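You operate a simulated robot arm through the tools that you are given. There is no shell and no other tool. Be economical: measure what you need, move in short steps, check, and stop when the job is done.

You run a simulated two-armed robot. Do the job below in one go: nothing can be reset, and whatever is moved stays where it is left.

TASK
Put the green pad on the top of the cleaning bench away on the side shelf of the roller stand. Take the big core plug from the top of the cleaning bench and put it on the shelf under the cleaning bench. Close the gear guard. Press the green drive button two times. Turn the zone one dial to 220 C. Turn the regrind dial to 1. Stack the blue pellet jar from the top of the mixing bench on top of the green pellet jar. Put the film sample on the top of the mixing bench away on the desk top. Take the rag from the ledge under the hopper and put it on top of the black end board on the top of the mixing bench. Turn the bolt four knob to +3. Take the lid off the glass jar and lay it down on the desk top. Fetch the ink jar with the earliest date from the desk top and stand it on the black plate on the front pallet. Take the spacer ring on the desk top and put it away on the parts end of the set-up bench. Open the cupboard door, fetch the small brown carton that says "plugs" from the top of the kitting table and set it on the cupboard under the control panel, then shut the door. Any order will do. Set down upright: ink jar. The gear guard goes clockwise seen from above, to its stop.

The check looks at the end state, three seconds after you hand in, the way a careful person would. Anything else that was tipped, shoved, dropped, spilled or broken makes it a failure. A push-on lid holds only when it is set on centred and level and pressed home; a screw cap is set on level and turned clockwise until tight.

THE ROBOT
Two 6-joint arms with two-finger parallel grippers on one trunk, on a base that drives. Base frame: it is fixed to the floor where the robot stands at the start and does not move with it; the origin is under the middle of the robot, x ahead of it, y to its left, z up. Lengths are in m, angles in degrees, forces in N, time in s.
The left shoulder is at the start at [0.06, 0.187, 1.147], the right one opposite. With the tool pointing down near the work surface each hand reaches from about 0.1 to 0.3 m from the robot's upright axis, wherever it stands, measured 20 degrees to its own side. Places, roughly: big core plug (7x7x6 cm) [0.5, -0.4, 0.8]; black end board (20x20x4 cm) [-1.6, 8.3, 0.8]; black plate on the front pallet [-6.1, 1.4, 0.7]; bolt four knob [-3.3, 6.9, 0.9]; cupboard door [-1.7, 6.8, 0.4]; cupboard under the control panel [-1.7, 7.1, 0.1]; desk top [-9.8, 0.3, 0.8]; film sample [-1.75, 8.25, 0.75]; gear guard [-2.6, 1.4, 0.8]; glass jar (8x8x12 cm) [-9.8, -0.3, 0.8]; green drive button [-2.8, 2.7, 1.5]; green pad (10x7x4 cm) [0.5, -0.1, 0.8]; ink jar [-10, -0.25, 0.75]; parts end of the set-up bench [0.4, 4.7, 0.8]; pellet jar [-1.5, 8.25, 0.75]; rag (7x10x3 cm) [-3.2, 7.8, 0.4]; regrind dial [-2.2, 7.3, 1.1]; shelf under the cleaning bench [0.6, -0.4, 0.3]; side shelf of the roller stand (24x15 cm) [-2.98, 4.54, 1.24]; small brown carton [0.5, 7.25, 0.75]; spacer ring [-9.5, 0.25, 0.75]; zone one dial [-2, 6.8, 1.3]. Payload 1.57 kg a hand.
Tool frame (each hand has its own): the origin (TCP) lies between the finger pads and is the grasp point; the fingertips stand 0.03 m ahead of it; z points along the fingers, y is the line along which they close. Largest opening 0.11 m; finger width 0.024, thickness 0.012; the body of the gripper, 0.048 by 0.112 m, starts 0.078 m behind the TCP.
Orientation is that of the tool frame in the base frame, as a unit quaternion [x, y, z, w]. With the fingers straight down and closing along the base's y, the tool's x points along the base's -x, its y along +y and its z along -z.

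THE INTERFACE
- The arms move only by the tool drive_tool. It takes "left_motion", "right_motion" or both (then of equal length, played together; a hand with none holds still); each is a list that holds one entry, the list of rows, each a list of 7 numbers: the shift along the tool's x, y, z in m, then the turn, a rotation vector about the tool's x, y, z in degrees, then the opening, from 0 (shut) to 1 (fully open). In form: [[[x, y, z, wx, wy, wz, jaw], ...]]. A call has 1 to 20 rows; each row is the pose to reach, as a shift and turn from the pose commanded when the call began, along the tool's axes at that moment. Each row takes 0.2 s and may step no farther than 0.05 m and 8.6 degrees from the row before; otherwise, or with a gripper value out of range, the whole call is refused. A pose out of reach is approached as far as the arm can. The call stops where the force on the tool passes 40 N (or 10 N more than at its start, if that is more) or the arm is blocked; 0.2 s more then pass. The fingers move at their own pace (about 0.153 m/s each) and stop on an object; they squeeze with about 34 N. The grip force told is the motor's: it shows also when the fingers shut on nothing. Time passes only in rows, and 0.2 s behind the last, so rows that repeat a pose let the fingers close. It gives the time, the measured TCP pose, the force on the tool (base axes), the opening and the grip force at its end, in the units of the frame above (readings bear some noise), with the torque about the TCP (base axes, N m) and any sound that the robot's microphone picked up.
- Cameras (640 x 400 px; columns grow to the right, rows downward): "scene" is now at [-0.0126, -0.0294, 1.687]; the picture's right is [-0.48, -0.88, 0.00], its down [-0.76, 0.42, -0.50] and it looks along [0.44, -0.24, -0.86] (base axes); focal length 293 px, centre (320, 200). "left" rides on the left gripper at [0.07, -0.016, -0.141] in its tool frame; the picture's right is [0.23, 0.97, 0.00], its down [-0.86, 0.20, -0.48] and it looks along [-0.47, 0.11, 0.88] (tool axes); focal length 222 px, centre (320, 200). "right" rides on the right gripper at [0.07, 0.016, -0.141] in its tool frame; the picture's right is [-0.23, 0.97, 0.00], its down [-0.86, -0.20, -0.48] and it looks along [-0.47, -0.11, 0.88] (tool axes); focal length 222 px, centre (320, 200). There is no depth. A picture from a camera that has moved, and an enlarged one, comes with that camera's place and axes in the base frame and with its lens. The place of the scene camera against the robot may be out by one fixed shift of up to 0.025 m in any direction.
- snapshot(camera): a new picture of that camera. The clock stands still meanwhile.
- raise_lower(by): slides the trunk up (or, below 0, down) by that many m; the arms and the scene camera ride with it, the base frame stays. It gives what a move gives, with no picture.
- steer(legs): drives the robot by 1 to 6 legs, each [ahead, left, turn to the left] in m, m and degrees, along the robot's own axes; the way and the turn of a leg run together, so that a leg with both is an arc; at most 1.5 m and 180 degrees a leg. The arms and the cameras ride along, it lands a little off, and it stops where it bumps. It gives what a move gives.
- turn_head(pan, tilt): turns the head with the scene camera to pan (to the left, within 86 degrees either way) and tilt (down, from -29 to 69), counted from straight ahead of the robot. It gives what a move gives.
- enlarge(camera, box): a new picture of the part [left, top, right, bottom] of that camera's present view, enlarged. The clock stands still meanwhile.
- job_done(): hands the job in; it is judged then, once.

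Go step by step. Nothing tells you exact positions but the pictures and the camera data: compare them with the known pose of the tool, close in by small moves and look again before you grip or let go. The budget is 567 turns and 370 pictures, counting those below and the enlarged ones. Unless the task says otherwise, let go and move clear before handing in.

The tools are called after ">>>" by a JSON object that holds its "api" and its "payload". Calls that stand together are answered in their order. drive_tool: Moves the arms, as the interface text tells. Its arguments: {"type":"object","properties":{"left_motion":{"type":"array"},"right_motion":{"type":"array"}},"required":[]} The other tools are called the same way: raise_lower (by) slides the trunk up or down; steer (legs) drives the base; turn_head (pan, tilt) turns the head that bears the scene camera; snapshot (camera) takes a picture; enlarge (camera, box) takes an enlarged picture of a part of a camera's view; job_done () hands the job in.

At the start:

```text
time_s: 0.0
left_tcp_pos: [0.4046, -0.0365, 1.1142]
left_tcp_rot: [0.0, 1.0, 0.0, 0.001]
left_contact_force: [1.1, -0.1, 0.9]
left_torque: [-0.01, -0.02, -0.03]
left_finger_gap: 0.1101
left_grasp_force: 0.1
right_tcp_pos: [0.302, -0.3477, 1.1284]
right_tcp_rot: [0.0, 1.0, 0.0, 0.0]
right_contact_force: [-0.5, -0.5, -0.2]
right_torque: [-0.03, 0.04, -0.01]
right_finger_gap: 0.11
right_grasp_force: 0.1
trunk travel left (down, up): [-0.775, 0.215]
robot x, y, heading: [-0.0004, 0.0015, -0.0]
head pan, tilt: [-28.9, 59.8]
```

scene: 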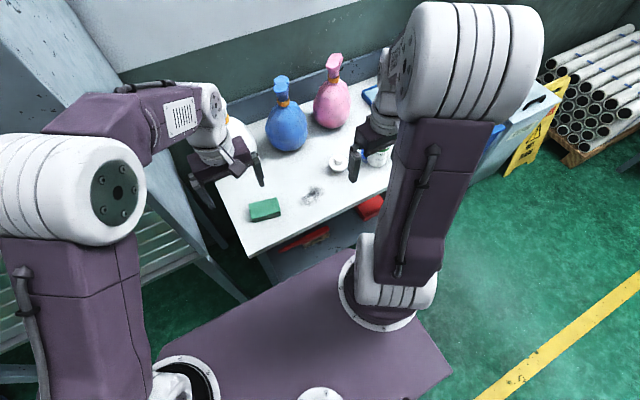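
right: 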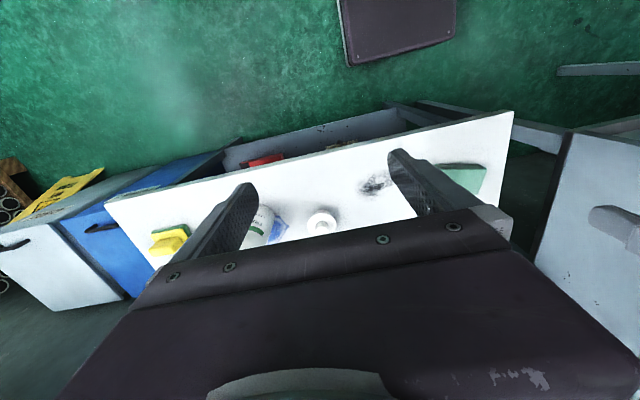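
left: 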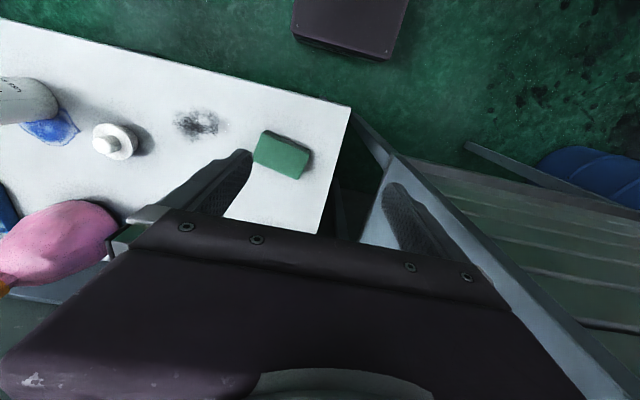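

I see the bench with the green pad ahead to the left and the white core plug farther right. First I turn the left hand above the pad so that it closes across the short side.

>>> {"api": "drive_tool", "payload": {"left_motion": [[[-0.01, -0.006, 0, 0, 0, -8, 1], [-0.02, -0.012, 0, 0, 0, -16, 1], [-0.03, -0.018, 0, 0, 0, -24, 1], [-0.04, -0.024, 0, 0, 0, -32, 1], [-0.05, -0.03, 0, 0, 0, -40, 1], [-0.06, -0.036, 0, 0, 0, -48, 1], [-0.065, -0.042, 0, 0, 0, -56, 1], [-0.07, -0.048, 0, 0, 0, -64, 1], [-0.075, -0.052, 0, 0, 0, -72, 1], [-0.082, -0.057, 0, 0, 0, -80, 1]]]}}

>>> {"api": "snapshot", "payload": {"camera": "left"}}

>>> {"api": "snapshot", "payload": {"camera": "scene"}}

```text
time_s: 2.2
left_tcp_pos: [0.4875, -0.0926, 1.1141]
left_tcp_rot: [-0.644, 0.765, -0.001, 0.001]
left_contact_force: [-0.4, -0.5, 0.8]
left_torque: [0.01, -0.02, -0.03]
left_finger_gap: 0.11
left_grasp_force: 0.1
right_tcp_pos: [0.3017, -0.3479, 1.1281]
right_tcp_rot: [0.0, 1.0, 0.0, 0.0]
right_contact_force: [0.8, 0.2, 0.4]
right_torque: [-0.04, -0.02, -0.04]
right_finger_gap: 0.1096
right_grasp_force: 0.1
trunk travel left (down, up): [-0.775, 0.215]
robot x, y, heading: [0.0019, -0.0006, 0.4]
head pan, tilt: [-28.9, 59.8]
```

```text
366 pictures are left
camera left: at [0.4914, -0.1641, 1.2554], right [-1.0, -0.06, 0.0], down [-0.05, 0.88, 0.48], along [-0.03, 0.48, -0.88], focal length 222 px, centre (320, 200)
```

left: 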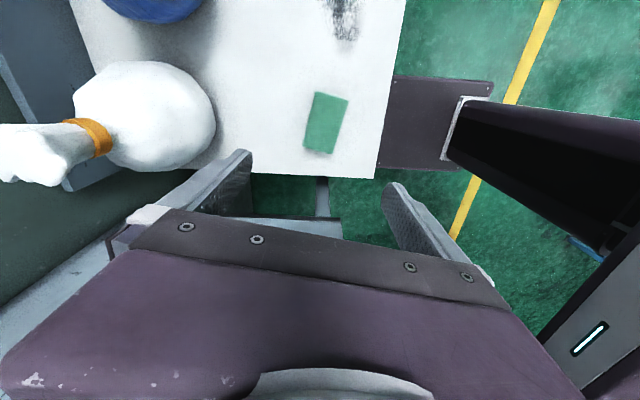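

```text
365 pictures are left
camera scene: at [-0.012, -0.0297, 1.687], right [-0.48, -0.88, 0.0], down [-0.76, 0.42, -0.5], along [0.44, -0.24, -0.86], focal length 293 px, centre (320, 200)
```

scene: 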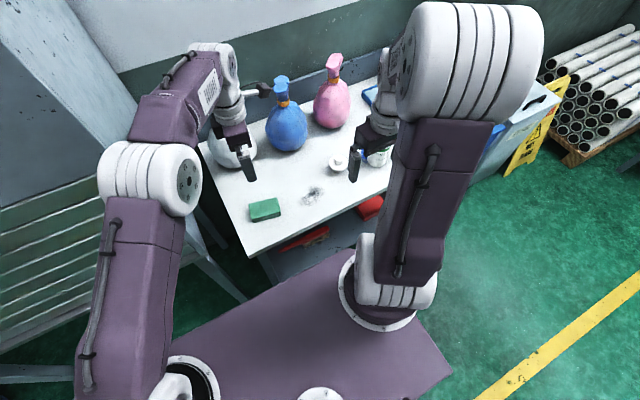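

The hand is now square with the pad, and the pad's middle is about (0.477, -0.092). I lower the trunk and shift slightly.

>>> {"api": "raise_lower", "payload": {"by": -0.22}}

>>> {"api": "snapshot", "payload": {"camera": "left"}}

>>> {"api": "snapshot", "payload": {"camera": "right"}}

```text
time_s: 4.5
left_tcp_pos: [0.4867, -0.0926, 0.8953]
left_tcp_rot: [-0.643, 0.766, -0.002, 0.0]
left_contact_force: [-0.3, -0.3, 0.1]
left_torque: [-0.01, -0.01, -0.02]
left_finger_gap: 0.1096
left_grasp_force: 0.2
right_tcp_pos: [0.3024, -0.3481, 0.9075]
right_tcp_rot: [0.0, 1.0, 0.0, 0.0]
right_contact_force: [0.3, 1.1, 0.4]
right_torque: [0.0, 0.0, 0.0]
right_finger_gap: 0.1101
right_grasp_force: 0.1
trunk travel left (down, up): [-0.555, 0.435]
robot x, y, heading: [-0.0012, -0.0036, -0.2]
head pan, tilt: [-28.9, 59.8]
```

```text
364 pictures are left
camera left: at [0.4907, -0.1637, 1.0356], right [-1.0, -0.05, 0.0], down [-0.05, 0.88, 0.48], along [-0.02, 0.48, -0.88], focal length 222 px, centre (320, 200)
```

left: 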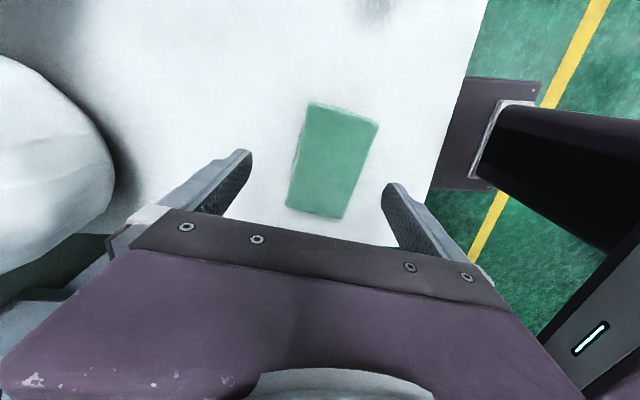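

```text
363 pictures are left
camera right: at [0.2325, -0.3324, 1.0478], right [0.23, 0.97, 0.0], down [0.86, -0.2, 0.48], along [0.47, -0.11, -0.88], focal length 222 px, centre (320, 200)
```

right: 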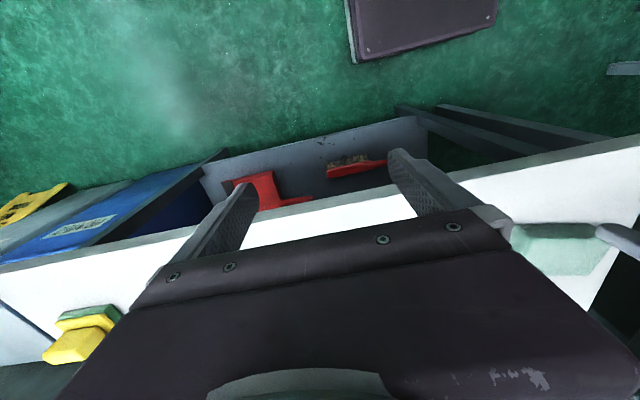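

The pad's top seems to be at about z 0.84. I go down to TCP 0.845, with the small correction, and look.

>>> {"api": "drive_tool", "payload": {"left_motion": [[[0, 0.003, 0.015, 0, 0, -2, 1], [0, 0.006, 0.03, 0, 0, -3, 1], [0, 0.006, 0.05, 0, 0, -3, 1]]]}}

>>> {"api": "snapshot", "payload": {"camera": "left"}}

```text
time_s: 5.3
left_tcp_pos: [0.4778, -0.0904, 0.8519]
left_tcp_rot: [-0.663, 0.749, -0.008, 0.003]
left_contact_force: [2.6, 1.0, 38.1]
left_torque: [0.62, 2.08, -0.13]
left_finger_gap: 0.1065
left_grasp_force: 0.0
right_tcp_pos: [0.2982, -0.3458, 0.9108]
right_tcp_rot: [0.0, 1.0, -0.001, 0.001]
right_contact_force: [0.5, -0.6, 0.6]
right_torque: [-0.04, -0.04, -0.01]
right_finger_gap: 0.11
right_grasp_force: 0.1
trunk travel left (down, up): [-0.555, 0.435]
robot x, y, heading: [0.0003, -0.0017, -0.1]
head pan, tilt: [-28.9, 59.8]
```

```text
362 pictures are left
camera left: at [0.485, -0.1615, 0.9926], right [-0.99, -0.11, -0.01], down [-0.1, 0.88, 0.47], along [-0.04, 0.47, -0.88], focal length 222 px, centre (320, 200)
```

left: 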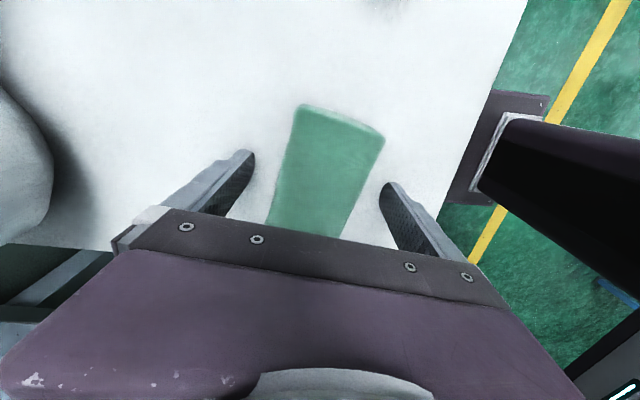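

The tips touch the bench, so its top is at about z 0.82. I back off a few mm and grip.

>>> {"api": "drive_tool", "payload": {"left_motion": [[[0, 0, -0.008, 0, 0, 0, 1], [0, 0, -0.008, 0, 0, 0, 0.6], [0, 0, -0.008, 0, 0, 0, 0.4], [0, 0, -0.008, 0, 0, 0, 0.3], [0, 0, -0.008, 0, 0, 0, 0.3]]]}}

```text
time_s: 6.5
left_tcp_pos: [0.4789, -0.0912, 0.8526]
left_tcp_rot: [-0.663, 0.748, -0.001, 0.001]
left_contact_force: [-0.1, -0.2, 0.2]
left_torque: [0.01, 0.0, -0.03]
left_finger_gap: 0.0626
left_grasp_force: 33.4
right_tcp_pos: [0.3019, -0.3472, 0.9078]
right_tcp_rot: [-0.001, 1.0, 0.0, 0.0]
right_contact_force: [-0.8, -0.2, -0.8]
right_torque: [0.01, 0.0, 0.01]
right_finger_gap: 0.1099
right_grasp_force: 0.1
trunk travel left (down, up): [-0.555, 0.435]
robot x, y, heading: [0.0002, -0.0007, 0.0]
head pan, tilt: [-28.9, 59.8]
```

Pad gripped. I lift it and look at the plug and the shelf under the bench.

>>> {"api": "drive_tool", "payload": {"left_motion": [[[0, 0, -0.04, 0, 0, 0, 0.3], [0, 0, -0.08, 0, 0, 0, 0.3], [0, 0.03, -0.12, 0, 0, 0, 0.3], [0, 0.07, -0.16, 0, 0, 0, 0.3]]]}}

>>> {"api": "turn_head", "payload": {"pan": -40, "tilt": 50}}

>>> {"api": "snapshot", "payload": {"camera": "scene"}}

>>> {"api": "snapshot", "payload": {"camera": "left"}}

```text
refused: row 4 steps farther than a row can; nothing moved
```

```text
time_s: 7.3
left_tcp_pos: [0.4788, -0.0907, 0.8514]
left_tcp_rot: [-0.663, 0.749, -0.001, 0.0]
left_contact_force: [-0.7, -0.9, 0.0]
left_torque: [0.0, 0.01, 0.0]
left_finger_gap: 0.0625
left_grasp_force: 34.4
right_tcp_pos: [0.3018, -0.3477, 0.9082]
right_tcp_rot: [0.0, 1.0, 0.0, 0.0]
right_contact_force: [0.1, 0.8, 1.0]
right_torque: [-0.01, -0.01, -0.01]
right_finger_gap: 0.1099
right_grasp_force: 0.0
trunk travel left (down, up): [-0.555, 0.435]
robot x, y, heading: [-0.0003, -0.0015, 0.3]
head pan, tilt: [-40.0, 50.0]
```

```text
361 pictures are left
camera scene: at [-0.0121, -0.0465, 1.4793], right [-0.64, -0.77, 0.0], down [-0.59, 0.49, -0.64], along [0.49, -0.41, -0.77], focal length 293 px, centre (320, 200)
```

scene: 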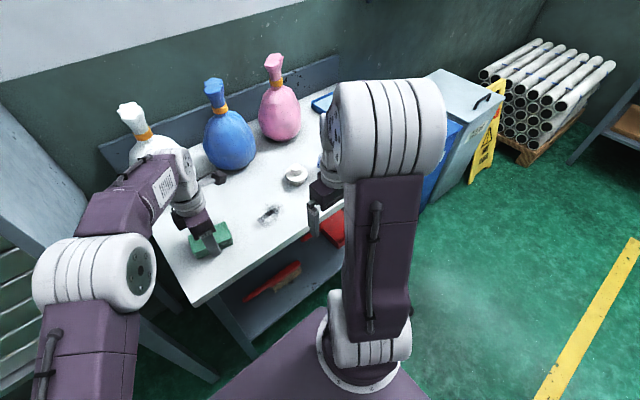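

```text
360 pictures are left
camera left: at [0.4878, -0.1623, 0.9934], right [-0.99, -0.11, 0.0], down [-0.09, 0.87, 0.48], along [-0.05, 0.47, -0.88], focal length 222 px, centre (320, 200)
```

left: 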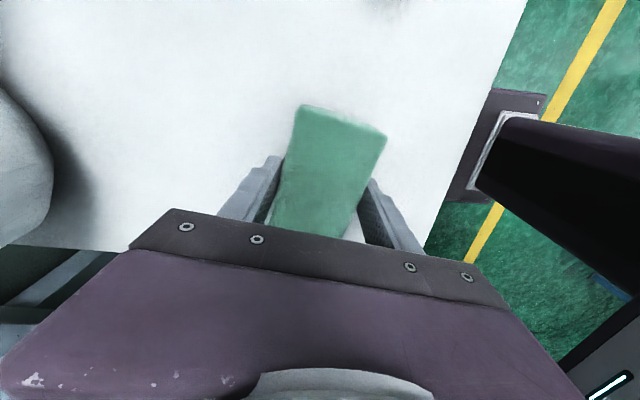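

The lift was refused for step size, so I redo it with smaller steps.

>>> {"api": "drive_tool", "payload": {"left_motion": [[[0, 0, -0.04, 0, 0, 0, 0.3], [0, 0.0, -0.08, 0, 0, 0, 0.3], [0, 0.02, -0.12, 0, 0, 0, 0.3], [0, 0.04, -0.16, 0, 0, 0, 0.3], [0.0, 0.07, -0.19, 0, 0, 0, 0.3], [0.0, 0.11, -0.19, 0, 0, 0, 0.3]]]}}

>>> {"api": "enlarge", "payload": {"camera": "scene", "box": [150, 130, 390, 280]}}

```text
time_s: 8.7
left_tcp_pos: [0.37, -0.0788, 1.0438]
left_tcp_rot: [-0.662, 0.749, -0.003, 0.001]
left_contact_force: [0.3, 0.4, -0.9]
left_torque: [0.01, -0.07, -0.04]
left_finger_gap: 0.062
left_grasp_force: 34.2
right_tcp_pos: [0.3016, -0.3463, 0.909]
right_tcp_rot: [-0.001, 1.0, 0.0, 0.001]
right_contact_force: [-0.3, 0.4, -0.6]
right_torque: [-0.02, -0.04, 0.01]
right_finger_gap: 0.1099
right_grasp_force: 0.1
trunk travel left (down, up): [-0.555, 0.435]
robot x, y, heading: [0.0016, 0.0015, -0.0]
head pan, tilt: [-40.0, 50.0]
```

```text
2.67 times, centred on (270, 205) of scene
camera zoom: at [-0.0142, -0.046, 1.4794], right [-0.64, -0.77, 0.0], down [-0.59, 0.49, -0.64], along [0.49, -0.41, -0.77], focal length 781 px, centre (453, 187)
```

zoom: 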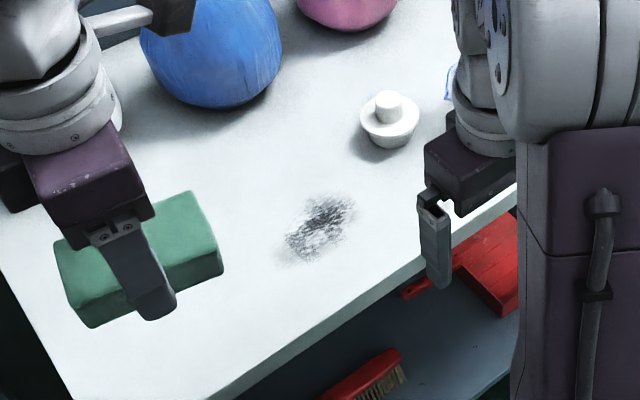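

The plug is a wide disc with a hub on top, at about (0.52, -0.40). I tilt the right hand to point forward and down at about 48 degrees, so that one grip serves both the bench and the shelf.

>>> {"api": "drive_tool", "payload": {"right_motion": [[[0, 0, -0.03, 0, -8, 0, 1], [-0.01, -0.01, -0.06, 0, -16, 0, 1], [-0.02, -0.02, -0.06, 0, -24, 0, 1], [-0.03, -0.03, -0.06, 0, -32, 0, 1], [-0.04, -0.04, -0.06, 0, -40, 0, 1], [-0.05, -0.047, -0.06, 0, -48, 0, 1]]]}}

>>> {"api": "snapshot", "payload": {"camera": "right"}}

>>> {"api": "snapshot", "payload": {"camera": "scene"}}

```text
time_s: 10.1
left_tcp_pos: [0.3713, -0.0803, 1.0409]
left_tcp_rot: [-0.662, 0.749, -0.001, 0.001]
left_contact_force: [0.7, -0.3, -0.3]
left_torque: [0.04, 0.03, -0.02]
left_finger_gap: 0.0617
left_grasp_force: 34.0
right_tcp_pos: [0.3512, -0.3959, 0.9675]
right_tcp_rot: [0.0, 0.913, 0.002, 0.408]
right_contact_force: [-0.8, 0.3, 0.5]
right_torque: [0.01, -0.03, 0.04]
right_finger_gap: 0.1098
right_grasp_force: 0.2
trunk travel left (down, up): [-0.555, 0.435]
robot x, y, heading: [-0.002, -0.0018, -0.1]
head pan, tilt: [-40.0, 50.0]
```

```text
358 pictures are left
camera right: at [0.2002, -0.3796, 1.0093], right [0.15, 0.97, 0.17], down [0.22, -0.2, 0.96], along [0.96, -0.11, -0.24], focal length 222 px, centre (320, 200)
```

right: 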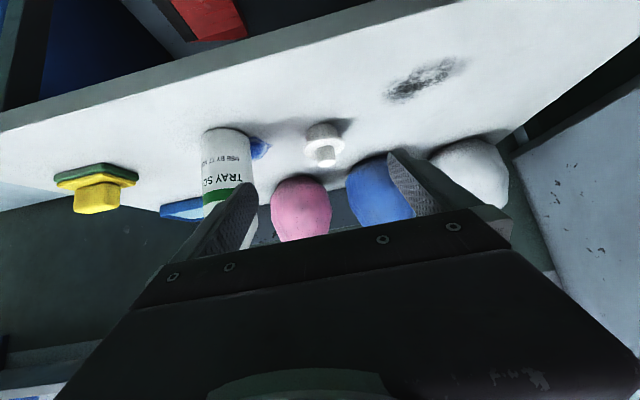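

```text
357 pictures are left
camera scene: at [-0.0122, -0.0474, 1.4794], right [-0.64, -0.77, 0.0], down [-0.59, 0.49, -0.64], along [0.49, -0.41, -0.77], focal length 293 px, centre (320, 200)
```

scene: 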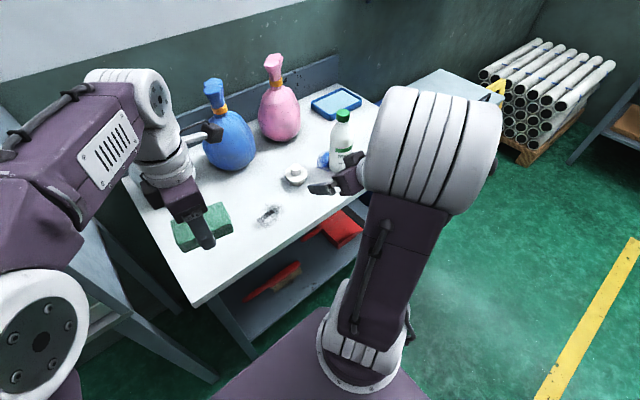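

The plug hub is at about (0.49, -0.395, 0.87). I close in along the tool axis and look again.

>>> {"api": "drive_tool", "payload": {"right_motion": [[[-0.011, 0, 0.04, 0, 0, 0, 0.65], [-0.022, 0, 0.08, 0, 0, 0, 0.65], [-0.022, 0, 0.1, 0, 0, 0, 0.65]]]}}

>>> {"api": "snapshot", "payload": {"camera": "right"}}

>>> {"api": "enlarge", "payload": {"camera": "scene", "box": [220, 110, 400, 225]}}

```text
time_s: 10.9
left_tcp_pos: [0.3724, -0.0788, 1.0418]
left_tcp_rot: [-0.662, 0.749, -0.001, 0.001]
left_contact_force: [0.1, -0.5, -0.1]
left_torque: [0.0, 0.0, -0.03]
left_finger_gap: 0.0619
left_grasp_force: 33.8
right_tcp_pos: [0.443, -0.3951, 0.9175]
right_tcp_rot: [-0.001, 0.913, 0.0, 0.407]
right_contact_force: [-1.0, -0.2, -0.5]
right_torque: [-0.04, -0.02, 0.01]
right_finger_gap: 0.0716
right_grasp_force: 0.2
trunk travel left (down, up): [-0.555, 0.435]
robot x, y, heading: [0.0006, -0.0009, 0.0]
head pan, tilt: [-40.0, 50.0]
```

```text
356 pictures are left
camera right: at [0.291, -0.3798, 0.9587], right [0.15, 0.97, 0.17], down [0.22, -0.2, 0.96], along [0.96, -0.11, -0.24], focal length 222 px, centre (320, 200)
```

right: 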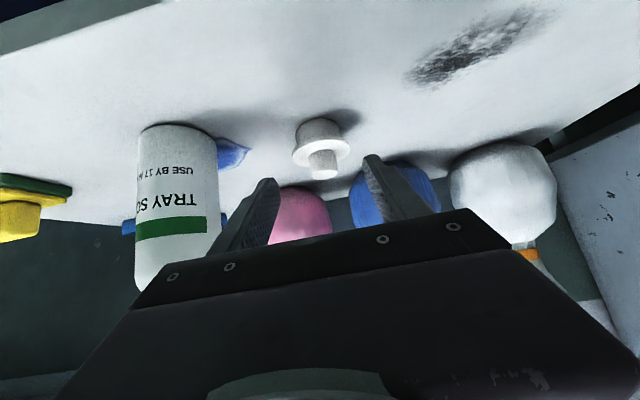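

```text
3.48 times, centred on (310, 168) of scene
camera zoom: at [-0.0118, -0.0468, 1.4794], right [-0.64, -0.77, 0.0], down [-0.59, 0.49, -0.64], along [0.49, -0.41, -0.77], focal length 1019 px, centre (355, 313)
```

zoom: 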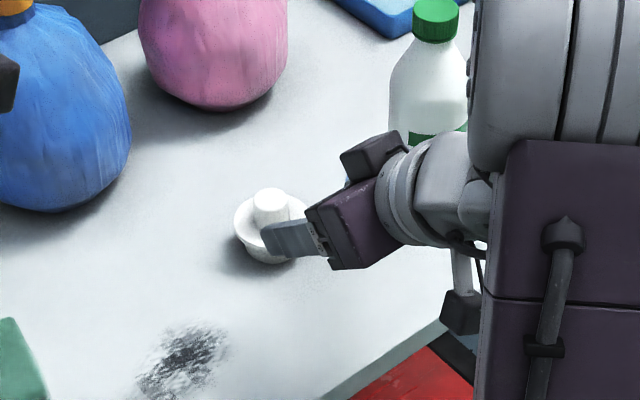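

The plug is a small foot, a flange and a hub. I plan to grip the hub with the finger tips, so I move in and check.

>>> {"api": "drive_tool", "payload": {"right_motion": [[[-0.008, 0, 0.03, 0, 0, 0, 0.6], [-0.011, 0, 0.062, 0, 0, 0, 0.6]]]}}

>>> {"api": "snapshot", "payload": {"camera": "right"}}

>>> {"api": "enlarge", "payload": {"camera": "scene", "box": [240, 130, 360, 210]}}

```text
time_s: 11.5
left_tcp_pos: [0.3714, -0.0798, 1.0416]
left_tcp_rot: [-0.662, 0.749, -0.001, 0.001]
left_contact_force: [0.6, 0.6, -1.0]
left_torque: [0.04, 0.02, -0.02]
left_finger_gap: 0.0615
left_grasp_force: 34.5
right_tcp_pos: [0.4954, -0.3944, 0.8829]
right_tcp_rot: [0.0, 0.914, 0.0, 0.406]
right_contact_force: [-0.1, -0.1, -0.5]
right_torque: [-0.04, -0.03, 0.03]
right_finger_gap: 0.066
right_grasp_force: 0.0
trunk travel left (down, up): [-0.555, 0.435]
robot x, y, heading: [0.0027, -0.0016, 0.0]
head pan, tilt: [-40.0, 50.0]
```

```text
354 pictures are left
camera right: at [0.3437, -0.3798, 0.9252], right [0.15, 0.97, 0.17], down [0.22, -0.2, 0.96], along [0.96, -0.11, -0.24], focal length 222 px, centre (320, 200)
```

right: 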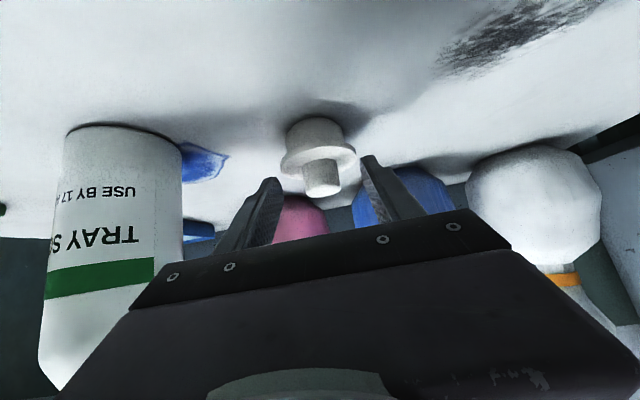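

```text
5.00 times, centred on (300, 170) of scene
camera zoom: at [-0.011, -0.0473, 1.4794], right [-0.64, -0.77, 0.0], down [-0.59, 0.49, -0.64], along [0.49, -0.41, -0.77], focal length 1465 px, centre (420, 350)
```

zoom: 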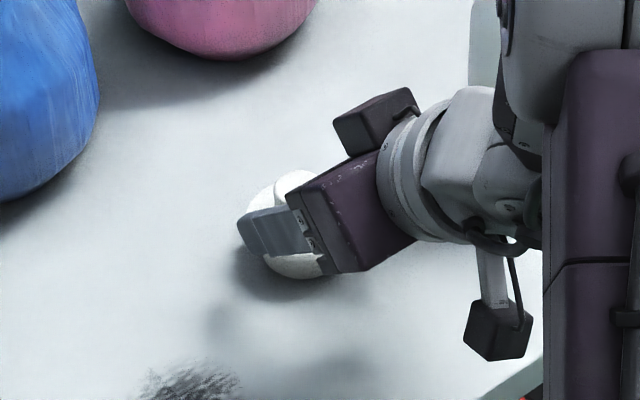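

The hub lies at the finger tips, so I move forward about 14 mm horizontally and close.

>>> {"api": "drive_tool", "payload": {"right_motion": [[[-0.0094, 0, 0.0104, 0, 0, 0, 0.6], [-0.0094, 0, 0.0104, 0, 0, 0, 0.4], [-0.0094, 0, 0.0104, 0, 0, 0, 0.2], [-0.0094, 0, 0.0104, 0, 0, 0, 0.1], [-0.0094, 0, 0.0104, 0, 0, 0, 0.1]]]}}

>>> {"api": "snapshot", "payload": {"camera": "right"}}

```text
time_s: 12.7
left_tcp_pos: [0.3699, -0.0807, 1.0417]
left_tcp_rot: [-0.662, 0.749, -0.001, 0.0]
left_contact_force: [-0.4, -0.5, -0.2]
left_torque: [-0.01, 0.01, -0.02]
left_finger_gap: 0.0613
left_grasp_force: 33.7
right_tcp_pos: [0.5079, -0.3937, 0.884]
right_tcp_rot: [0.0, 0.913, 0.001, 0.407]
right_contact_force: [0.2, 0.1, -0.1]
right_torque: [0.0, -0.03, 0.0]
right_finger_gap: 0.028
right_grasp_force: 33.7
trunk travel left (down, up): [-0.555, 0.435]
robot x, y, heading: [0.0008, -0.0027, -0.1]
head pan, tilt: [-40.0, 50.0]
```

```text
352 pictures are left
camera right: at [0.3567, -0.3794, 0.9254], right [0.15, 0.97, 0.17], down [0.22, -0.2, 0.96], along [0.96, -0.11, -0.24], focal length 222 px, centre (320, 200)
```

right: 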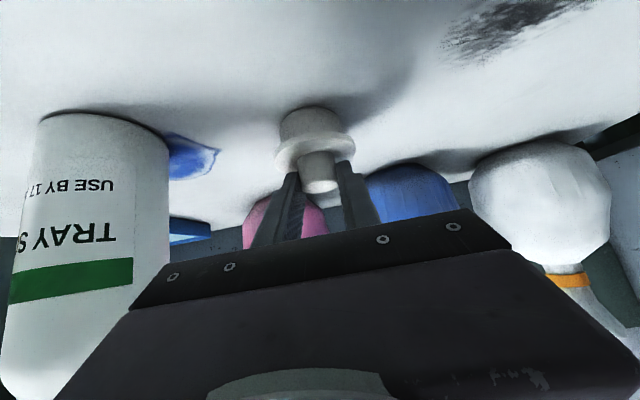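

It is gripped near the very tips. I regrip 9 mm deeper for safety, then lift.

>>> {"api": "drive_tool", "payload": {"right_motion": [[[0, 0, 0, 0, 0, 0, 0.4], [0, 0, 0, 0, 0, 0, 0.4], [-0.006, 0, 0.0067, 0, 0, 0, 0.4], [-0.006, 0, 0.0067, 0, 0, 0, 0.2], [-0.006, 0, 0.0067, 0, 0, 0, 0.1], [-0.006, 0, 0.0067, 0, 0, 0, 0.1], [-0.025, 0, -0.01, 0, 0, 0, 0.1], [-0.055, 0, -0.03, 0, 0, 0, 0.1]]]}}

>>> {"api": "snapshot", "payload": {"camera": "right"}}

```text
time_s: 14.5
left_tcp_pos: [0.3722, -0.0802, 1.0426]
left_tcp_rot: [-0.663, 0.749, -0.001, 0.0]
left_contact_force: [0.6, 0.4, -0.7]
left_torque: [0.0, -0.01, 0.0]
left_finger_gap: 0.061
left_grasp_force: 34.0
right_tcp_pos: [0.5224, -0.3943, 0.9445]
right_tcp_rot: [0.0, 0.914, 0.0, 0.406]
right_contact_force: [0.0, 0.0, 0.1]
right_torque: [-0.01, 0.02, 0.03]
right_finger_gap: 0.0279
right_grasp_force: 33.8
trunk travel left (down, up): [-0.555, 0.435]
robot x, y, heading: [0.0011, -0.002, 0.1]
head pan, tilt: [-40.0, 50.0]
```

```text
351 pictures are left
camera right: at [0.3697, -0.3786, 0.9861], right [0.15, 0.97, 0.17], down [0.22, -0.2, 0.96], along [0.96, -0.11, -0.24], focal length 222 px, centre (320, 200)
```

right: 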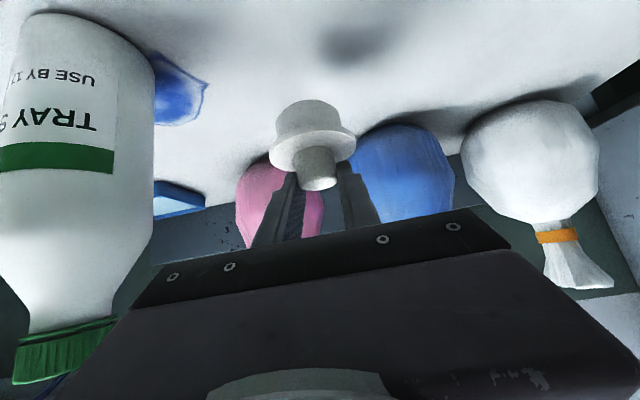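

The plug is held upright. I back away from the bench to look at the lower shelf.

>>> {"api": "steer", "payload": {"legs": [[-0.35, 0, 0]]}}

>>> {"api": "raise_lower", "payload": {"by": -0.3}}

>>> {"api": "turn_head", "payload": {"pan": -30, "tilt": 38}}

>>> {"api": "snapshot", "payload": {"camera": "scene"}}

>>> {"api": "snapshot", "payload": {"camera": "right"}}

```text
time_s: 16.7
left_tcp_pos: [0.0221, -0.0803, 1.0416]
left_tcp_rot: [-0.663, 0.749, -0.001, 0.0]
left_contact_force: [-0.2, -0.7, -0.5]
left_torque: [0.02, -0.01, -0.02]
left_finger_gap: 0.0608
left_grasp_force: 34.3
right_tcp_pos: [0.1714, -0.3949, 0.9439]
right_tcp_rot: [0.0, 0.914, 0.0, 0.406]
right_contact_force: [0.1, -1.0, -0.4]
right_torque: [-0.01, 0.02, -0.02]
right_finger_gap: 0.0277
right_grasp_force: 34.1
trunk travel left (down, up): [-0.555, 0.435]
robot x, y, heading: [-0.3469, 0.001, -0.0]
head pan, tilt: [-40.0, 50.0]
```

```text
time_s: 19.7
left_tcp_pos: [0.0212, -0.0785, 0.7431]
left_tcp_rot: [-0.663, 0.749, 0.0, 0.001]
left_contact_force: [0.3, -0.1, -0.8]
left_torque: [0.01, -0.02, 0.01]
left_finger_gap: 0.061
left_grasp_force: 33.9
right_tcp_pos: [0.1729, -0.3947, 0.6442]
right_tcp_rot: [-0.001, 0.913, 0.001, 0.407]
right_contact_force: [0.6, -0.1, 0.1]
right_torque: [0.03, 0.0, 0.05]
right_finger_gap: 0.0275
right_grasp_force: 33.8
trunk travel left (down, up): [-0.255, 0.735]
robot x, y, heading: [-0.3472, -0.0018, 0.1]
head pan, tilt: [-40.0, 50.0]
```

```text
time_s: 20.5
left_tcp_pos: [0.0224, -0.079, 0.7418]
left_tcp_rot: [-0.662, 0.749, -0.001, 0.0]
left_contact_force: [-1.1, 0.0, -1.3]
left_torque: [-0.02, 0.02, 0.03]
left_finger_gap: 0.0607
left_grasp_force: 33.8
right_tcp_pos: [0.1732, -0.3947, 0.6438]
right_tcp_rot: [0.0, 0.914, 0.0, 0.407]
right_contact_force: [-0.6, 0.1, 0.2]
right_torque: [0.05, 0.0, 0.01]
right_finger_gap: 0.0277
right_grasp_force: 33.7
trunk travel left (down, up): [-0.255, 0.735]
robot x, y, heading: [-0.3479, 0.0001, 0.1]
head pan, tilt: [-30.0, 38.0]
```

```text
350 pictures are left
camera scene: at [-0.3452, -0.0403, 1.1965], right [-0.5, -0.87, 0.0], down [-0.53, 0.31, -0.79], along [0.68, -0.39, -0.62], focal length 293 px, centre (320, 200)
```

scene: 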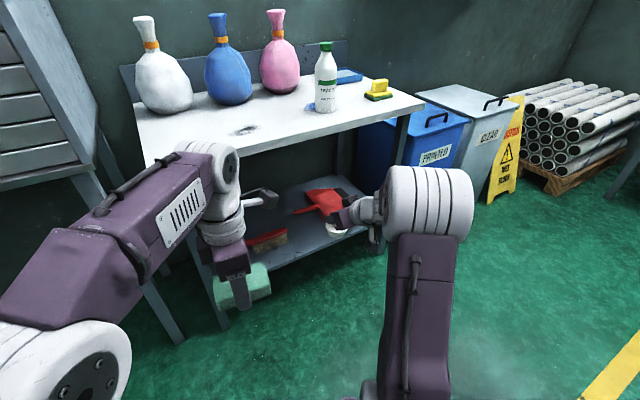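

```text
349 pictures are left
camera right: at [0.0211, -0.379, 0.6855], right [0.15, 0.97, 0.17], down [0.22, -0.2, 0.96], along [0.96, -0.11, -0.24], focal length 222 px, centre (320, 200)
```

right: 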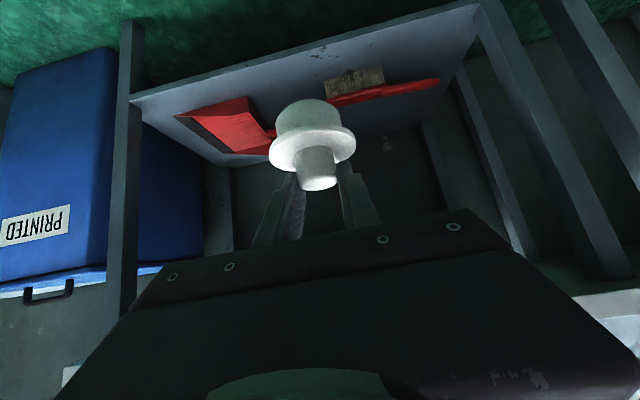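

The lower shelf is at z≈0.30, with a gap at about (0.47, -0.45) between brush and dustpan. I tuck the left hand back, lower the trunk and shift the right hand sideways.

>>> {"api": "drive_tool", "payload": {"left_motion": [[[0, 0.04, 0, 0, 0, 0, 0.3], [0, 0.08, 0, 0, 0, 0, 0.3], [0, 0.12, 0, 0, 0, 0, 0.3], [0, 0.15, 0, 0, 0, 0, 0.3]]], "right_motion": [[[0, -0.02, 0, 0, 0, 0, 0.1], [0, -0.04, 0, 0, 0, 0, 0.1], [0, -0.055, 0, 0, 0, 0, 0.1], [0, -0.055, 0, 0, 0, 0, 0.1]]]}}

>>> {"api": "raise_lower", "payload": {"by": -0.24}}

>>> {"api": "steer", "payload": {"legs": [[0.14, 0, 0]]}}

>>> {"api": "snapshot", "payload": {"camera": "right"}}

>>> {"api": "snapshot", "payload": {"camera": "scene"}}

```text
time_s: 21.5
left_tcp_pos: [-0.1265, -0.0617, 0.7406]
left_tcp_rot: [-0.662, 0.749, -0.001, 0.001]
left_contact_force: [0.4, -0.3, -0.6]
left_torque: [0.05, 0.03, -0.04]
left_finger_gap: 0.0606
left_grasp_force: 33.8
right_tcp_pos: [0.1729, -0.4478, 0.6447]
right_tcp_rot: [0.0, 0.914, 0.001, 0.407]
right_contact_force: [0.2, -0.4, -0.6]
right_torque: [0.04, -0.02, 0.0]
right_finger_gap: 0.0277
right_grasp_force: 34.2
trunk travel left (down, up): [-0.255, 0.735]
robot x, y, heading: [-0.3496, -0.0055, -0.1]
head pan, tilt: [-30.0, 38.0]
```

```text
time_s: 24.0
left_tcp_pos: [-0.1281, -0.0608, 0.5017]
left_tcp_rot: [-0.663, 0.749, 0.0, 0.001]
left_contact_force: [0.2, 0.1, 0.1]
left_torque: [0.01, -0.02, -0.02]
left_finger_gap: 0.0609
left_grasp_force: 33.9
right_tcp_pos: [0.1722, -0.4489, 0.404]
right_tcp_rot: [0.0, 0.914, 0.0, 0.407]
right_contact_force: [-0.4, -0.9, -0.3]
right_torque: [-0.02, 0.03, 0.01]
right_finger_gap: 0.0277
right_grasp_force: 33.7
trunk travel left (down, up): [-0.015, 0.975]
robot x, y, heading: [-0.3505, -0.0014, 0.2]
head pan, tilt: [-30.0, 38.0]
```

```text
time_s: 25.3
left_tcp_pos: [0.0165, -0.0618, 0.5013]
left_tcp_rot: [-0.661, 0.75, -0.001, 0.0]
left_contact_force: [0.2, 0.1, -0.2]
left_torque: [0.0, 0.02, -0.02]
left_finger_gap: 0.061
left_grasp_force: 34.5
right_tcp_pos: [0.3149, -0.4499, 0.4048]
right_tcp_rot: [0.002, 0.913, -0.001, 0.407]
right_contact_force: [1.0, -0.1, -1.0]
right_torque: [0.01, 0.0, -0.01]
right_finger_gap: 0.0277
right_grasp_force: 34.2
trunk travel left (down, up): [-0.015, 0.975]
robot x, y, heading: [-0.2051, 0.004, -0.5]
head pan, tilt: [-30.0, 38.0]
```

```text
348 pictures are left
camera right: at [0.1634, -0.4338, 0.4461], right [0.15, 0.97, 0.17], down [0.22, -0.2, 0.96], along [0.96, -0.11, -0.24], focal length 222 px, centre (320, 200)
```

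right: 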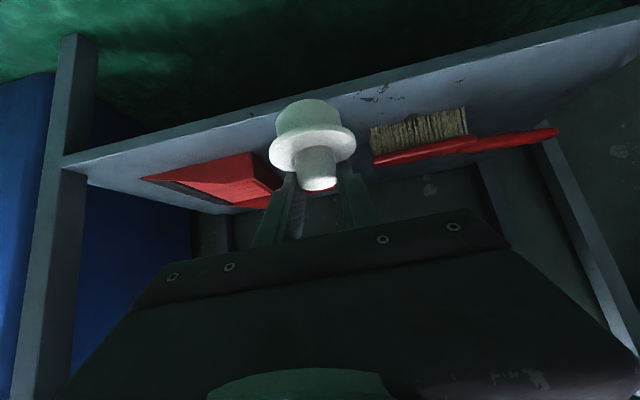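

```text
347 pictures are left
camera scene: at [-0.202, -0.0405, 0.9565], right [-0.5, -0.86, 0.0], down [-0.53, 0.31, -0.79], along [0.68, -0.4, -0.62], focal length 293 px, centre (320, 200)
```

scene: 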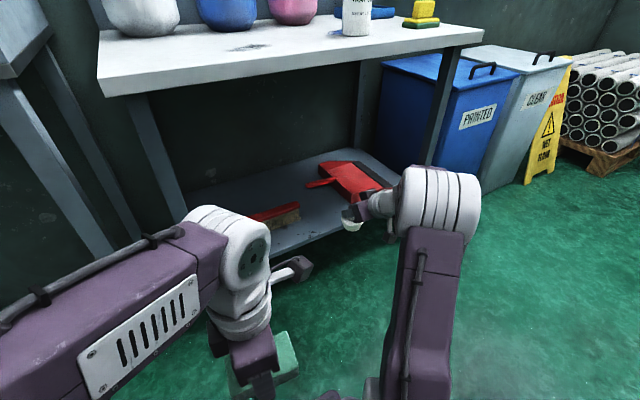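

The shelf surface is at z≈0.265, and my target for the plug is about (0.46, -0.455). I drive forward 0.13 and lower the hand.

>>> {"api": "steer", "payload": {"legs": [[0.13, 0, 0]]}}

>>> {"api": "drive_tool", "payload": {"right_motion": [[[0.015, 0, 0.013, 0, 0, 0, 0.1], [0.03, 0, 0.027, 0, 0, 0, 0.1]]]}}

>>> {"api": "snapshot", "payload": {"camera": "right"}}

>>> {"api": "snapshot", "payload": {"camera": "scene"}}

```text
time_s: 26.6
left_tcp_pos: [0.144, -0.062, 0.5006]
left_tcp_rot: [-0.662, 0.749, -0.001, 0.0]
left_contact_force: [-1.6, 0.4, -1.1]
left_torque: [-0.01, 0.0, -0.01]
left_finger_gap: 0.0606
left_grasp_force: 34.0
right_tcp_pos: [0.4423, -0.449, 0.4051]
right_tcp_rot: [0.001, 0.913, 0.0, 0.408]
right_contact_force: [0.5, 0.0, -0.2]
right_torque: [0.0, 0.0, -0.01]
right_finger_gap: 0.0276
right_grasp_force: 33.8
trunk travel left (down, up): [-0.015, 0.975]
robot x, y, heading: [-0.0799, 0.0002, -0.2]
head pan, tilt: [-30.0, 38.0]
```

```text
time_s: 27.2
left_tcp_pos: [0.1448, -0.0617, 0.5014]
left_tcp_rot: [-0.662, 0.749, -0.001, 0.0]
left_contact_force: [0.5, 0.7, -1.6]
left_torque: [0.02, 0.01, 0.0]
left_finger_gap: 0.0608
left_grasp_force: 34.2
right_tcp_pos: [0.4433, -0.4491, 0.3642]
right_tcp_rot: [0.001, 0.914, 0.0, 0.407]
right_contact_force: [-0.6, 0.4, -0.7]
right_torque: [0.0, 0.0, -0.01]
right_finger_gap: 0.0278
right_grasp_force: 34.3
trunk travel left (down, up): [-0.015, 0.975]
robot x, y, heading: [-0.0791, 0.0012, -0.2]
head pan, tilt: [-30.0, 38.0]
```

```text
346 pictures are left
camera right: at [0.2916, -0.4343, 0.4059], right [0.15, 0.97, 0.17], down [0.22, -0.2, 0.96], along [0.96, -0.11, -0.24], focal length 222 px, centre (320, 200)
```

right: 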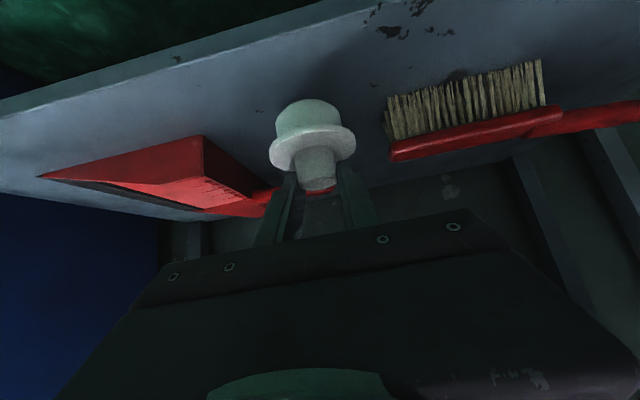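

```text
345 pictures are left
camera scene: at [-0.0743, -0.0408, 0.9565], right [-0.5, -0.86, 0.0], down [-0.53, 0.31, -0.79], along [0.68, -0.4, -0.62], focal length 293 px, centre (320, 200)
```

scene: 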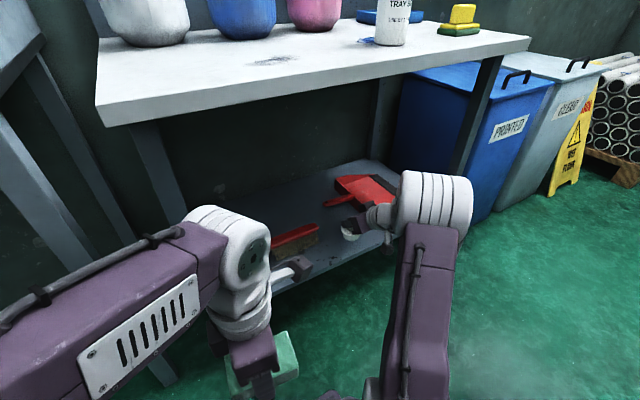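

The position is good, between the brush and the dustpan. I lower gently toward contact.

>>> {"api": "drive_tool", "payload": {"right_motion": [[[0.009, 0, 0.008, 0, 0, 0, 0.1], [0.017, 0, 0.015, 0, 0, 0, 0.1], [0.0195, 0, 0.0175, 0, 0, 0, 0.1], [0.0195, 0, 0.0175, 0, 0, 0, 0.1]]]}}

>>> {"api": "snapshot", "payload": {"camera": "right"}}

```text
time_s: 28.2
left_tcp_pos: [0.1433, -0.0622, 0.5009]
left_tcp_rot: [-0.662, 0.749, -0.001, 0.0]
left_contact_force: [-0.2, -0.4, -1.3]
left_torque: [0.03, -0.04, -0.01]
left_finger_gap: 0.0609
left_grasp_force: 34.3
right_tcp_pos: [0.4428, -0.4492, 0.339]
right_tcp_rot: [0.001, 0.914, 0.0, 0.406]
right_contact_force: [-0.8, -0.4, 0.1]
right_torque: [0.01, -0.01, 0.0]
right_finger_gap: 0.0275
right_grasp_force: 33.7
trunk travel left (down, up): [-0.015, 0.975]
robot x, y, heading: [-0.0819, 0.0, -0.1]
head pan, tilt: [-30.0, 38.0]
```

```text
344 pictures are left
camera right: at [0.2908, -0.4336, 0.3798], right [0.15, 0.97, 0.17], down [0.22, -0.2, 0.96], along [0.96, -0.11, -0.24], focal length 222 px, centre (320, 200)
```

right: 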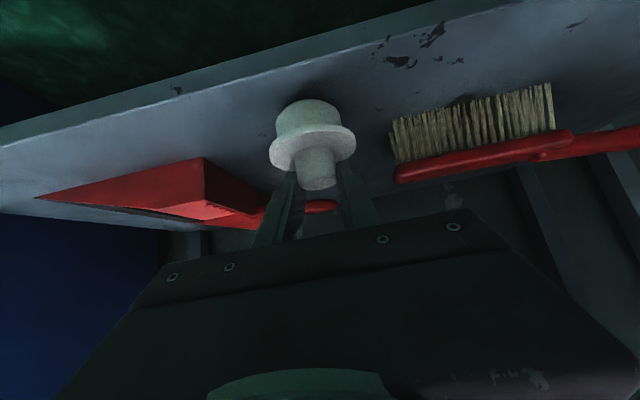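

No contact yet, so I go lower in small steps.

>>> {"api": "drive_tool", "payload": {"right_motion": [[[0.0022, 0, 0.002, 0, 0, 0, 0.1], [0.0045, 0, 0.004, 0, 0, 0, 0.1], [0.0045, 0, 0.004, 0, 0, 0, 0.1]]]}}

>>> {"api": "drive_tool", "payload": {"right_motion": [[[0.0022, 0, 0.002, 0, 0, 0, 0.1], [0.0045, 0, 0.004, 0, 0, 0, 0.1], [0.0045, 0, 0.004, 0, 0, 0, 0.1]]]}}

```text
time_s: 29.0
left_tcp_pos: [0.1444, -0.0626, 0.5]
left_tcp_rot: [-0.662, 0.749, -0.001, 0.001]
left_contact_force: [-0.5, 0.7, -0.6]
left_torque: [0.01, 0.01, 0.01]
left_finger_gap: 0.0606
left_grasp_force: 33.7
right_tcp_pos: [0.4419, -0.4493, 0.3326]
right_tcp_rot: [0.001, 0.913, -0.001, 0.407]
right_contact_force: [0.3, 0.5, -1.0]
right_torque: [-0.01, 0.03, 0.0]
right_finger_gap: 0.0278
right_grasp_force: 34.1
trunk travel left (down, up): [-0.015, 0.975]
robot x, y, heading: [-0.0798, 0.0008, 0.0]
head pan, tilt: [-30.0, 38.0]
```

```text
time_s: 29.8
left_tcp_pos: [0.1439, -0.0618, 0.501]
left_tcp_rot: [-0.662, 0.749, 0.0, 0.001]
left_contact_force: [0.7, 0.4, -0.7]
left_torque: [0.01, 0.0, -0.01]
left_finger_gap: 0.0607
left_grasp_force: 33.7
right_tcp_pos: [0.4419, -0.4498, 0.326]
right_tcp_rot: [0.0, 0.913, 0.0, 0.407]
right_contact_force: [0.7, -0.5, -0.6]
right_torque: [0.01, -0.01, -0.04]
right_finger_gap: 0.0277
right_grasp_force: 34.2
trunk travel left (down, up): [-0.015, 0.975]
robot x, y, heading: [-0.0804, -0.0004, -0.3]
head pan, tilt: [-30.0, 38.0]
```

>>> {"api": "drive_tool", "payload": {"right_motion": [[[0.0022, 0, 0.002, 0, 0, 0, 0.1], [0.0045, 0, 0.004, 0, 0, 0, 0.1], [0.0045, 0, 0.004, 0, 0, 0, 0.1]]]}}

>>> {"api": "drive_tool", "payload": {"right_motion": [[[0.0022, 0, 0.002, 0, 0, 0, 0.1], [0.0045, 0, 0.004, 0, 0, 0, 0.1], [0.0045, 0, 0.004, 0, 0, 0, 0.1]]]}}

>>> {"api": "snapshot", "payload": {"camera": "right"}}

```text
time_s: 30.6
left_tcp_pos: [0.143, -0.0607, 0.5022]
left_tcp_rot: [-0.662, 0.749, -0.003, 0.002]
left_contact_force: [-0.6, 0.3, -0.9]
left_torque: [0.01, -0.02, 0.01]
left_finger_gap: 0.0608
left_grasp_force: 33.8
right_tcp_pos: [0.4426, -0.4498, 0.3233]
right_tcp_rot: [0.0, 0.912, -0.002, 0.41]
right_contact_force: [0.3, -1.7, 21.9]
right_torque: [-0.02, 0.13, -0.02]
right_finger_gap: 0.0275
right_grasp_force: 34.3
trunk travel left (down, up): [-0.015, 0.975]
robot x, y, heading: [-0.0738, 0.0021, 0.0]
head pan, tilt: [-30.0, 38.0]
```

```text
time_s: 31.2
left_tcp_pos: [0.1447, -0.0605, 0.5015]
left_tcp_rot: [-0.662, 0.749, -0.002, 0.0]
left_contact_force: [0.7, -0.2, -0.3]
left_torque: [0.0, -0.03, 0.0]
left_finger_gap: 0.0609
left_grasp_force: 34.0
right_tcp_pos: [0.4447, -0.4498, 0.3204]
right_tcp_rot: [-0.001, 0.91, -0.003, 0.415]
right_contact_force: [1.2, -0.1, 19.6]
right_torque: [0.07, 0.22, -0.01]
right_finger_gap: 0.028
right_grasp_force: 34.2
trunk travel left (down, up): [-0.015, 0.975]
robot x, y, heading: [-0.0765, -0.0009, -0.1]
head pan, tilt: [-30.0, 38.0]
stopped in row 3 (right hand): the force on the tool passed its limit (the readings are from after the stop); the commanded pose is now the measured one
```

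```text
343 pictures are left
camera right: at [0.2924, -0.4346, 0.3603], right [0.15, 0.97, 0.17], down [0.2, -0.19, 0.96], along [0.97, -0.11, -0.22], focal length 222 px, centre (320, 200)
```

right: 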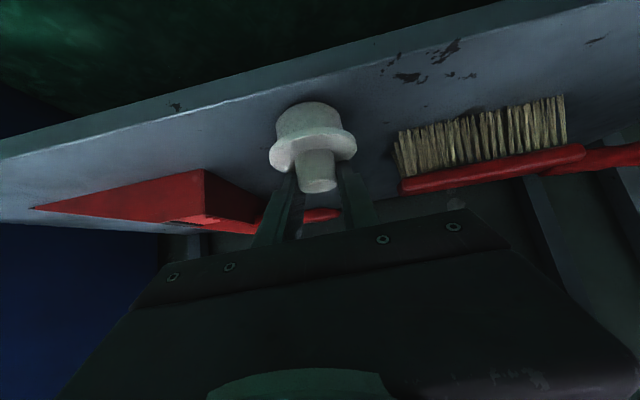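

Contact made, so the plug stands on the shelf. I ease off, open, and back out.

>>> {"api": "drive_tool", "payload": {"right_motion": [[[-0.0015, 0, -0.0015, 0, 0, 0, 0.1], [-0.0015, 0, -0.0015, 0, 0, 0, 0.35], [-0.0015, 0, -0.0015, 0, 0, 0, 0.5], [-0.0015, 0, -0.0015, 0, 0, 0, 0.5], [-0.0015, 0, -0.04, 0, 0, 0, 0.5], [-0.0015, 0, -0.08, 0, 0, 0, 0.5]]]}}

>>> {"api": "snapshot", "payload": {"camera": "right"}}

```text
time_s: 32.6
left_tcp_pos: [0.1447, -0.0615, 0.4999]
left_tcp_rot: [-0.662, 0.75, -0.001, 0.001]
left_contact_force: [0.2, 0.3, -0.4]
left_torque: [0.0, -0.01, 0.05]
left_finger_gap: 0.0605
left_grasp_force: 34.1
right_tcp_pos: [0.384, -0.4487, 0.3694]
right_tcp_rot: [0.001, 0.913, -0.001, 0.409]
right_contact_force: [1.0, 0.1, -1.3]
right_torque: [0.01, -0.01, 0.01]
right_finger_gap: 0.055
right_grasp_force: 0.0
trunk travel left (down, up): [-0.015, 0.975]
robot x, y, heading: [-0.0753, 0.0008, -0.4]
head pan, tilt: [-30.0, 38.0]
```

```text
342 pictures are left
camera right: at [0.2315, -0.4342, 0.4107], right [0.15, 0.97, 0.17], down [0.21, -0.2, 0.96], along [0.97, -0.11, -0.24], focal length 222 px, centre (320, 200)
```

right: 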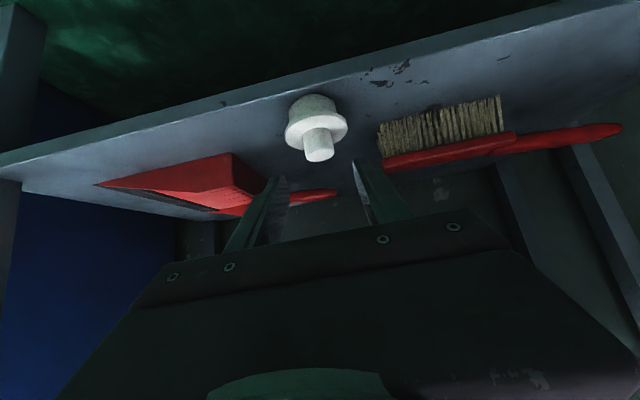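

The plug stands well. I back away, raise the trunk and turn towards the roller line.

>>> {"api": "steer", "payload": {"legs": [[-0.45, 0, 0]]}}

>>> {"api": "raise_lower", "payload": {"by": 0.78}}

>>> {"api": "drive_tool", "payload": {"right_motion": [[[0.0, 0, -0.03, 0, 8, 0, 0.5], [0.0, 0, -0.05, 0, 16, 0, 0.5], [0.0, 0, -0.07, 0, 24, 0, 0.5], [0.0, 0, -0.09, 0, 32, 0, 0.5], [0.0, 0, -0.1, 0, 40, 0, 0.5], [0.0, 0, -0.1, 0, 48, 0, 0.5]]]}}

>>> {"api": "turn_head", "payload": {"pan": 75, "tilt": 20}}

>>> {"api": "snapshot", "payload": {"camera": "scene"}}

```text
time_s: 35.4
left_tcp_pos: [-0.3192, -0.0604, 0.5011]
left_tcp_rot: [-0.66, 0.751, -0.001, 0.0]
left_contact_force: [0.7, -0.1, -0.7]
left_torque: [0.0, 0.01, -0.02]
left_finger_gap: 0.0609
left_grasp_force: 34.0
right_tcp_pos: [-0.0829, -0.4502, 0.3714]
right_tcp_rot: [0.003, 0.912, -0.003, 0.41]
right_contact_force: [-0.4, -0.7, -0.2]
right_torque: [0.01, 0.02, -0.02]
right_finger_gap: 0.0553
right_grasp_force: 0.0
trunk travel left (down, up): [-0.015, 0.975]
robot x, y, heading: [-0.5389, 0.0021, -0.4]
head pan, tilt: [-30.0, 38.0]
```

```text
refused: 0.78 is not a number from -0.4 to 0.4
```

```text
time_s: 36.8
left_tcp_pos: [-0.3199, -0.0609, 0.5011]
left_tcp_rot: [-0.66, 0.751, -0.001, 0.001]
left_contact_force: [-0.2, 1.3, -0.9]
left_torque: [-0.01, -0.02, -0.02]
left_finger_gap: 0.0606
left_grasp_force: 34.3
right_tcp_pos: [-0.1583, -0.4503, 0.4369]
right_tcp_rot: [0.004, 1.0, -0.002, 0.003]
right_contact_force: [0.6, 0.0, -0.4]
right_torque: [0.01, 0.07, 0.01]
right_finger_gap: 0.0551
right_grasp_force: 0.0
trunk travel left (down, up): [-0.015, 0.975]
robot x, y, heading: [-0.542, 0.0007, -0.4]
head pan, tilt: [-30.0, 38.0]
```

```text
time_s: 38.6
left_tcp_pos: [-0.3194, -0.0602, 0.5007]
left_tcp_rot: [-0.66, 0.751, 0.0, 0.001]
left_contact_force: [-0.3, 0.0, -1.1]
left_torque: [0.04, 0.0, -0.01]
left_finger_gap: 0.0607
left_grasp_force: 34.3
right_tcp_pos: [-0.1575, -0.4495, 0.4377]
right_tcp_rot: [0.003, 1.0, -0.002, 0.005]
right_contact_force: [0.1, -0.6, -1.0]
right_torque: [-0.02, -0.01, -0.02]
right_finger_gap: 0.0549
right_grasp_force: 0.0
trunk travel left (down, up): [-0.015, 0.975]
robot x, y, heading: [-0.5449, 0.0019, -0.5]
head pan, tilt: [75.0, 20.0]
```

```text
341 pictures are left
camera scene: at [-0.588, 0.0948, 0.985], right [0.96, -0.27, 0.0], down [-0.09, -0.33, -0.94], along [0.25, 0.91, -0.34], focal length 293 px, centre (320, 200)
```

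scene: 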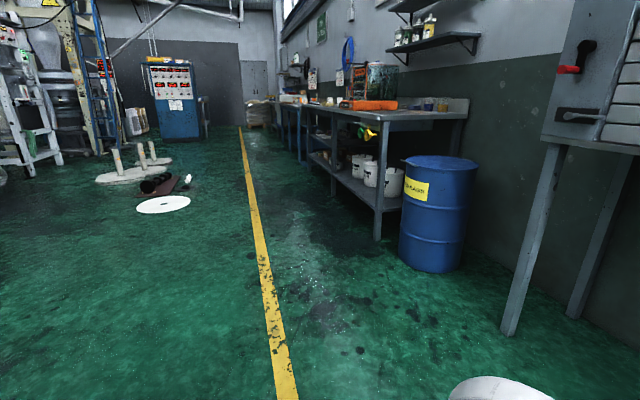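

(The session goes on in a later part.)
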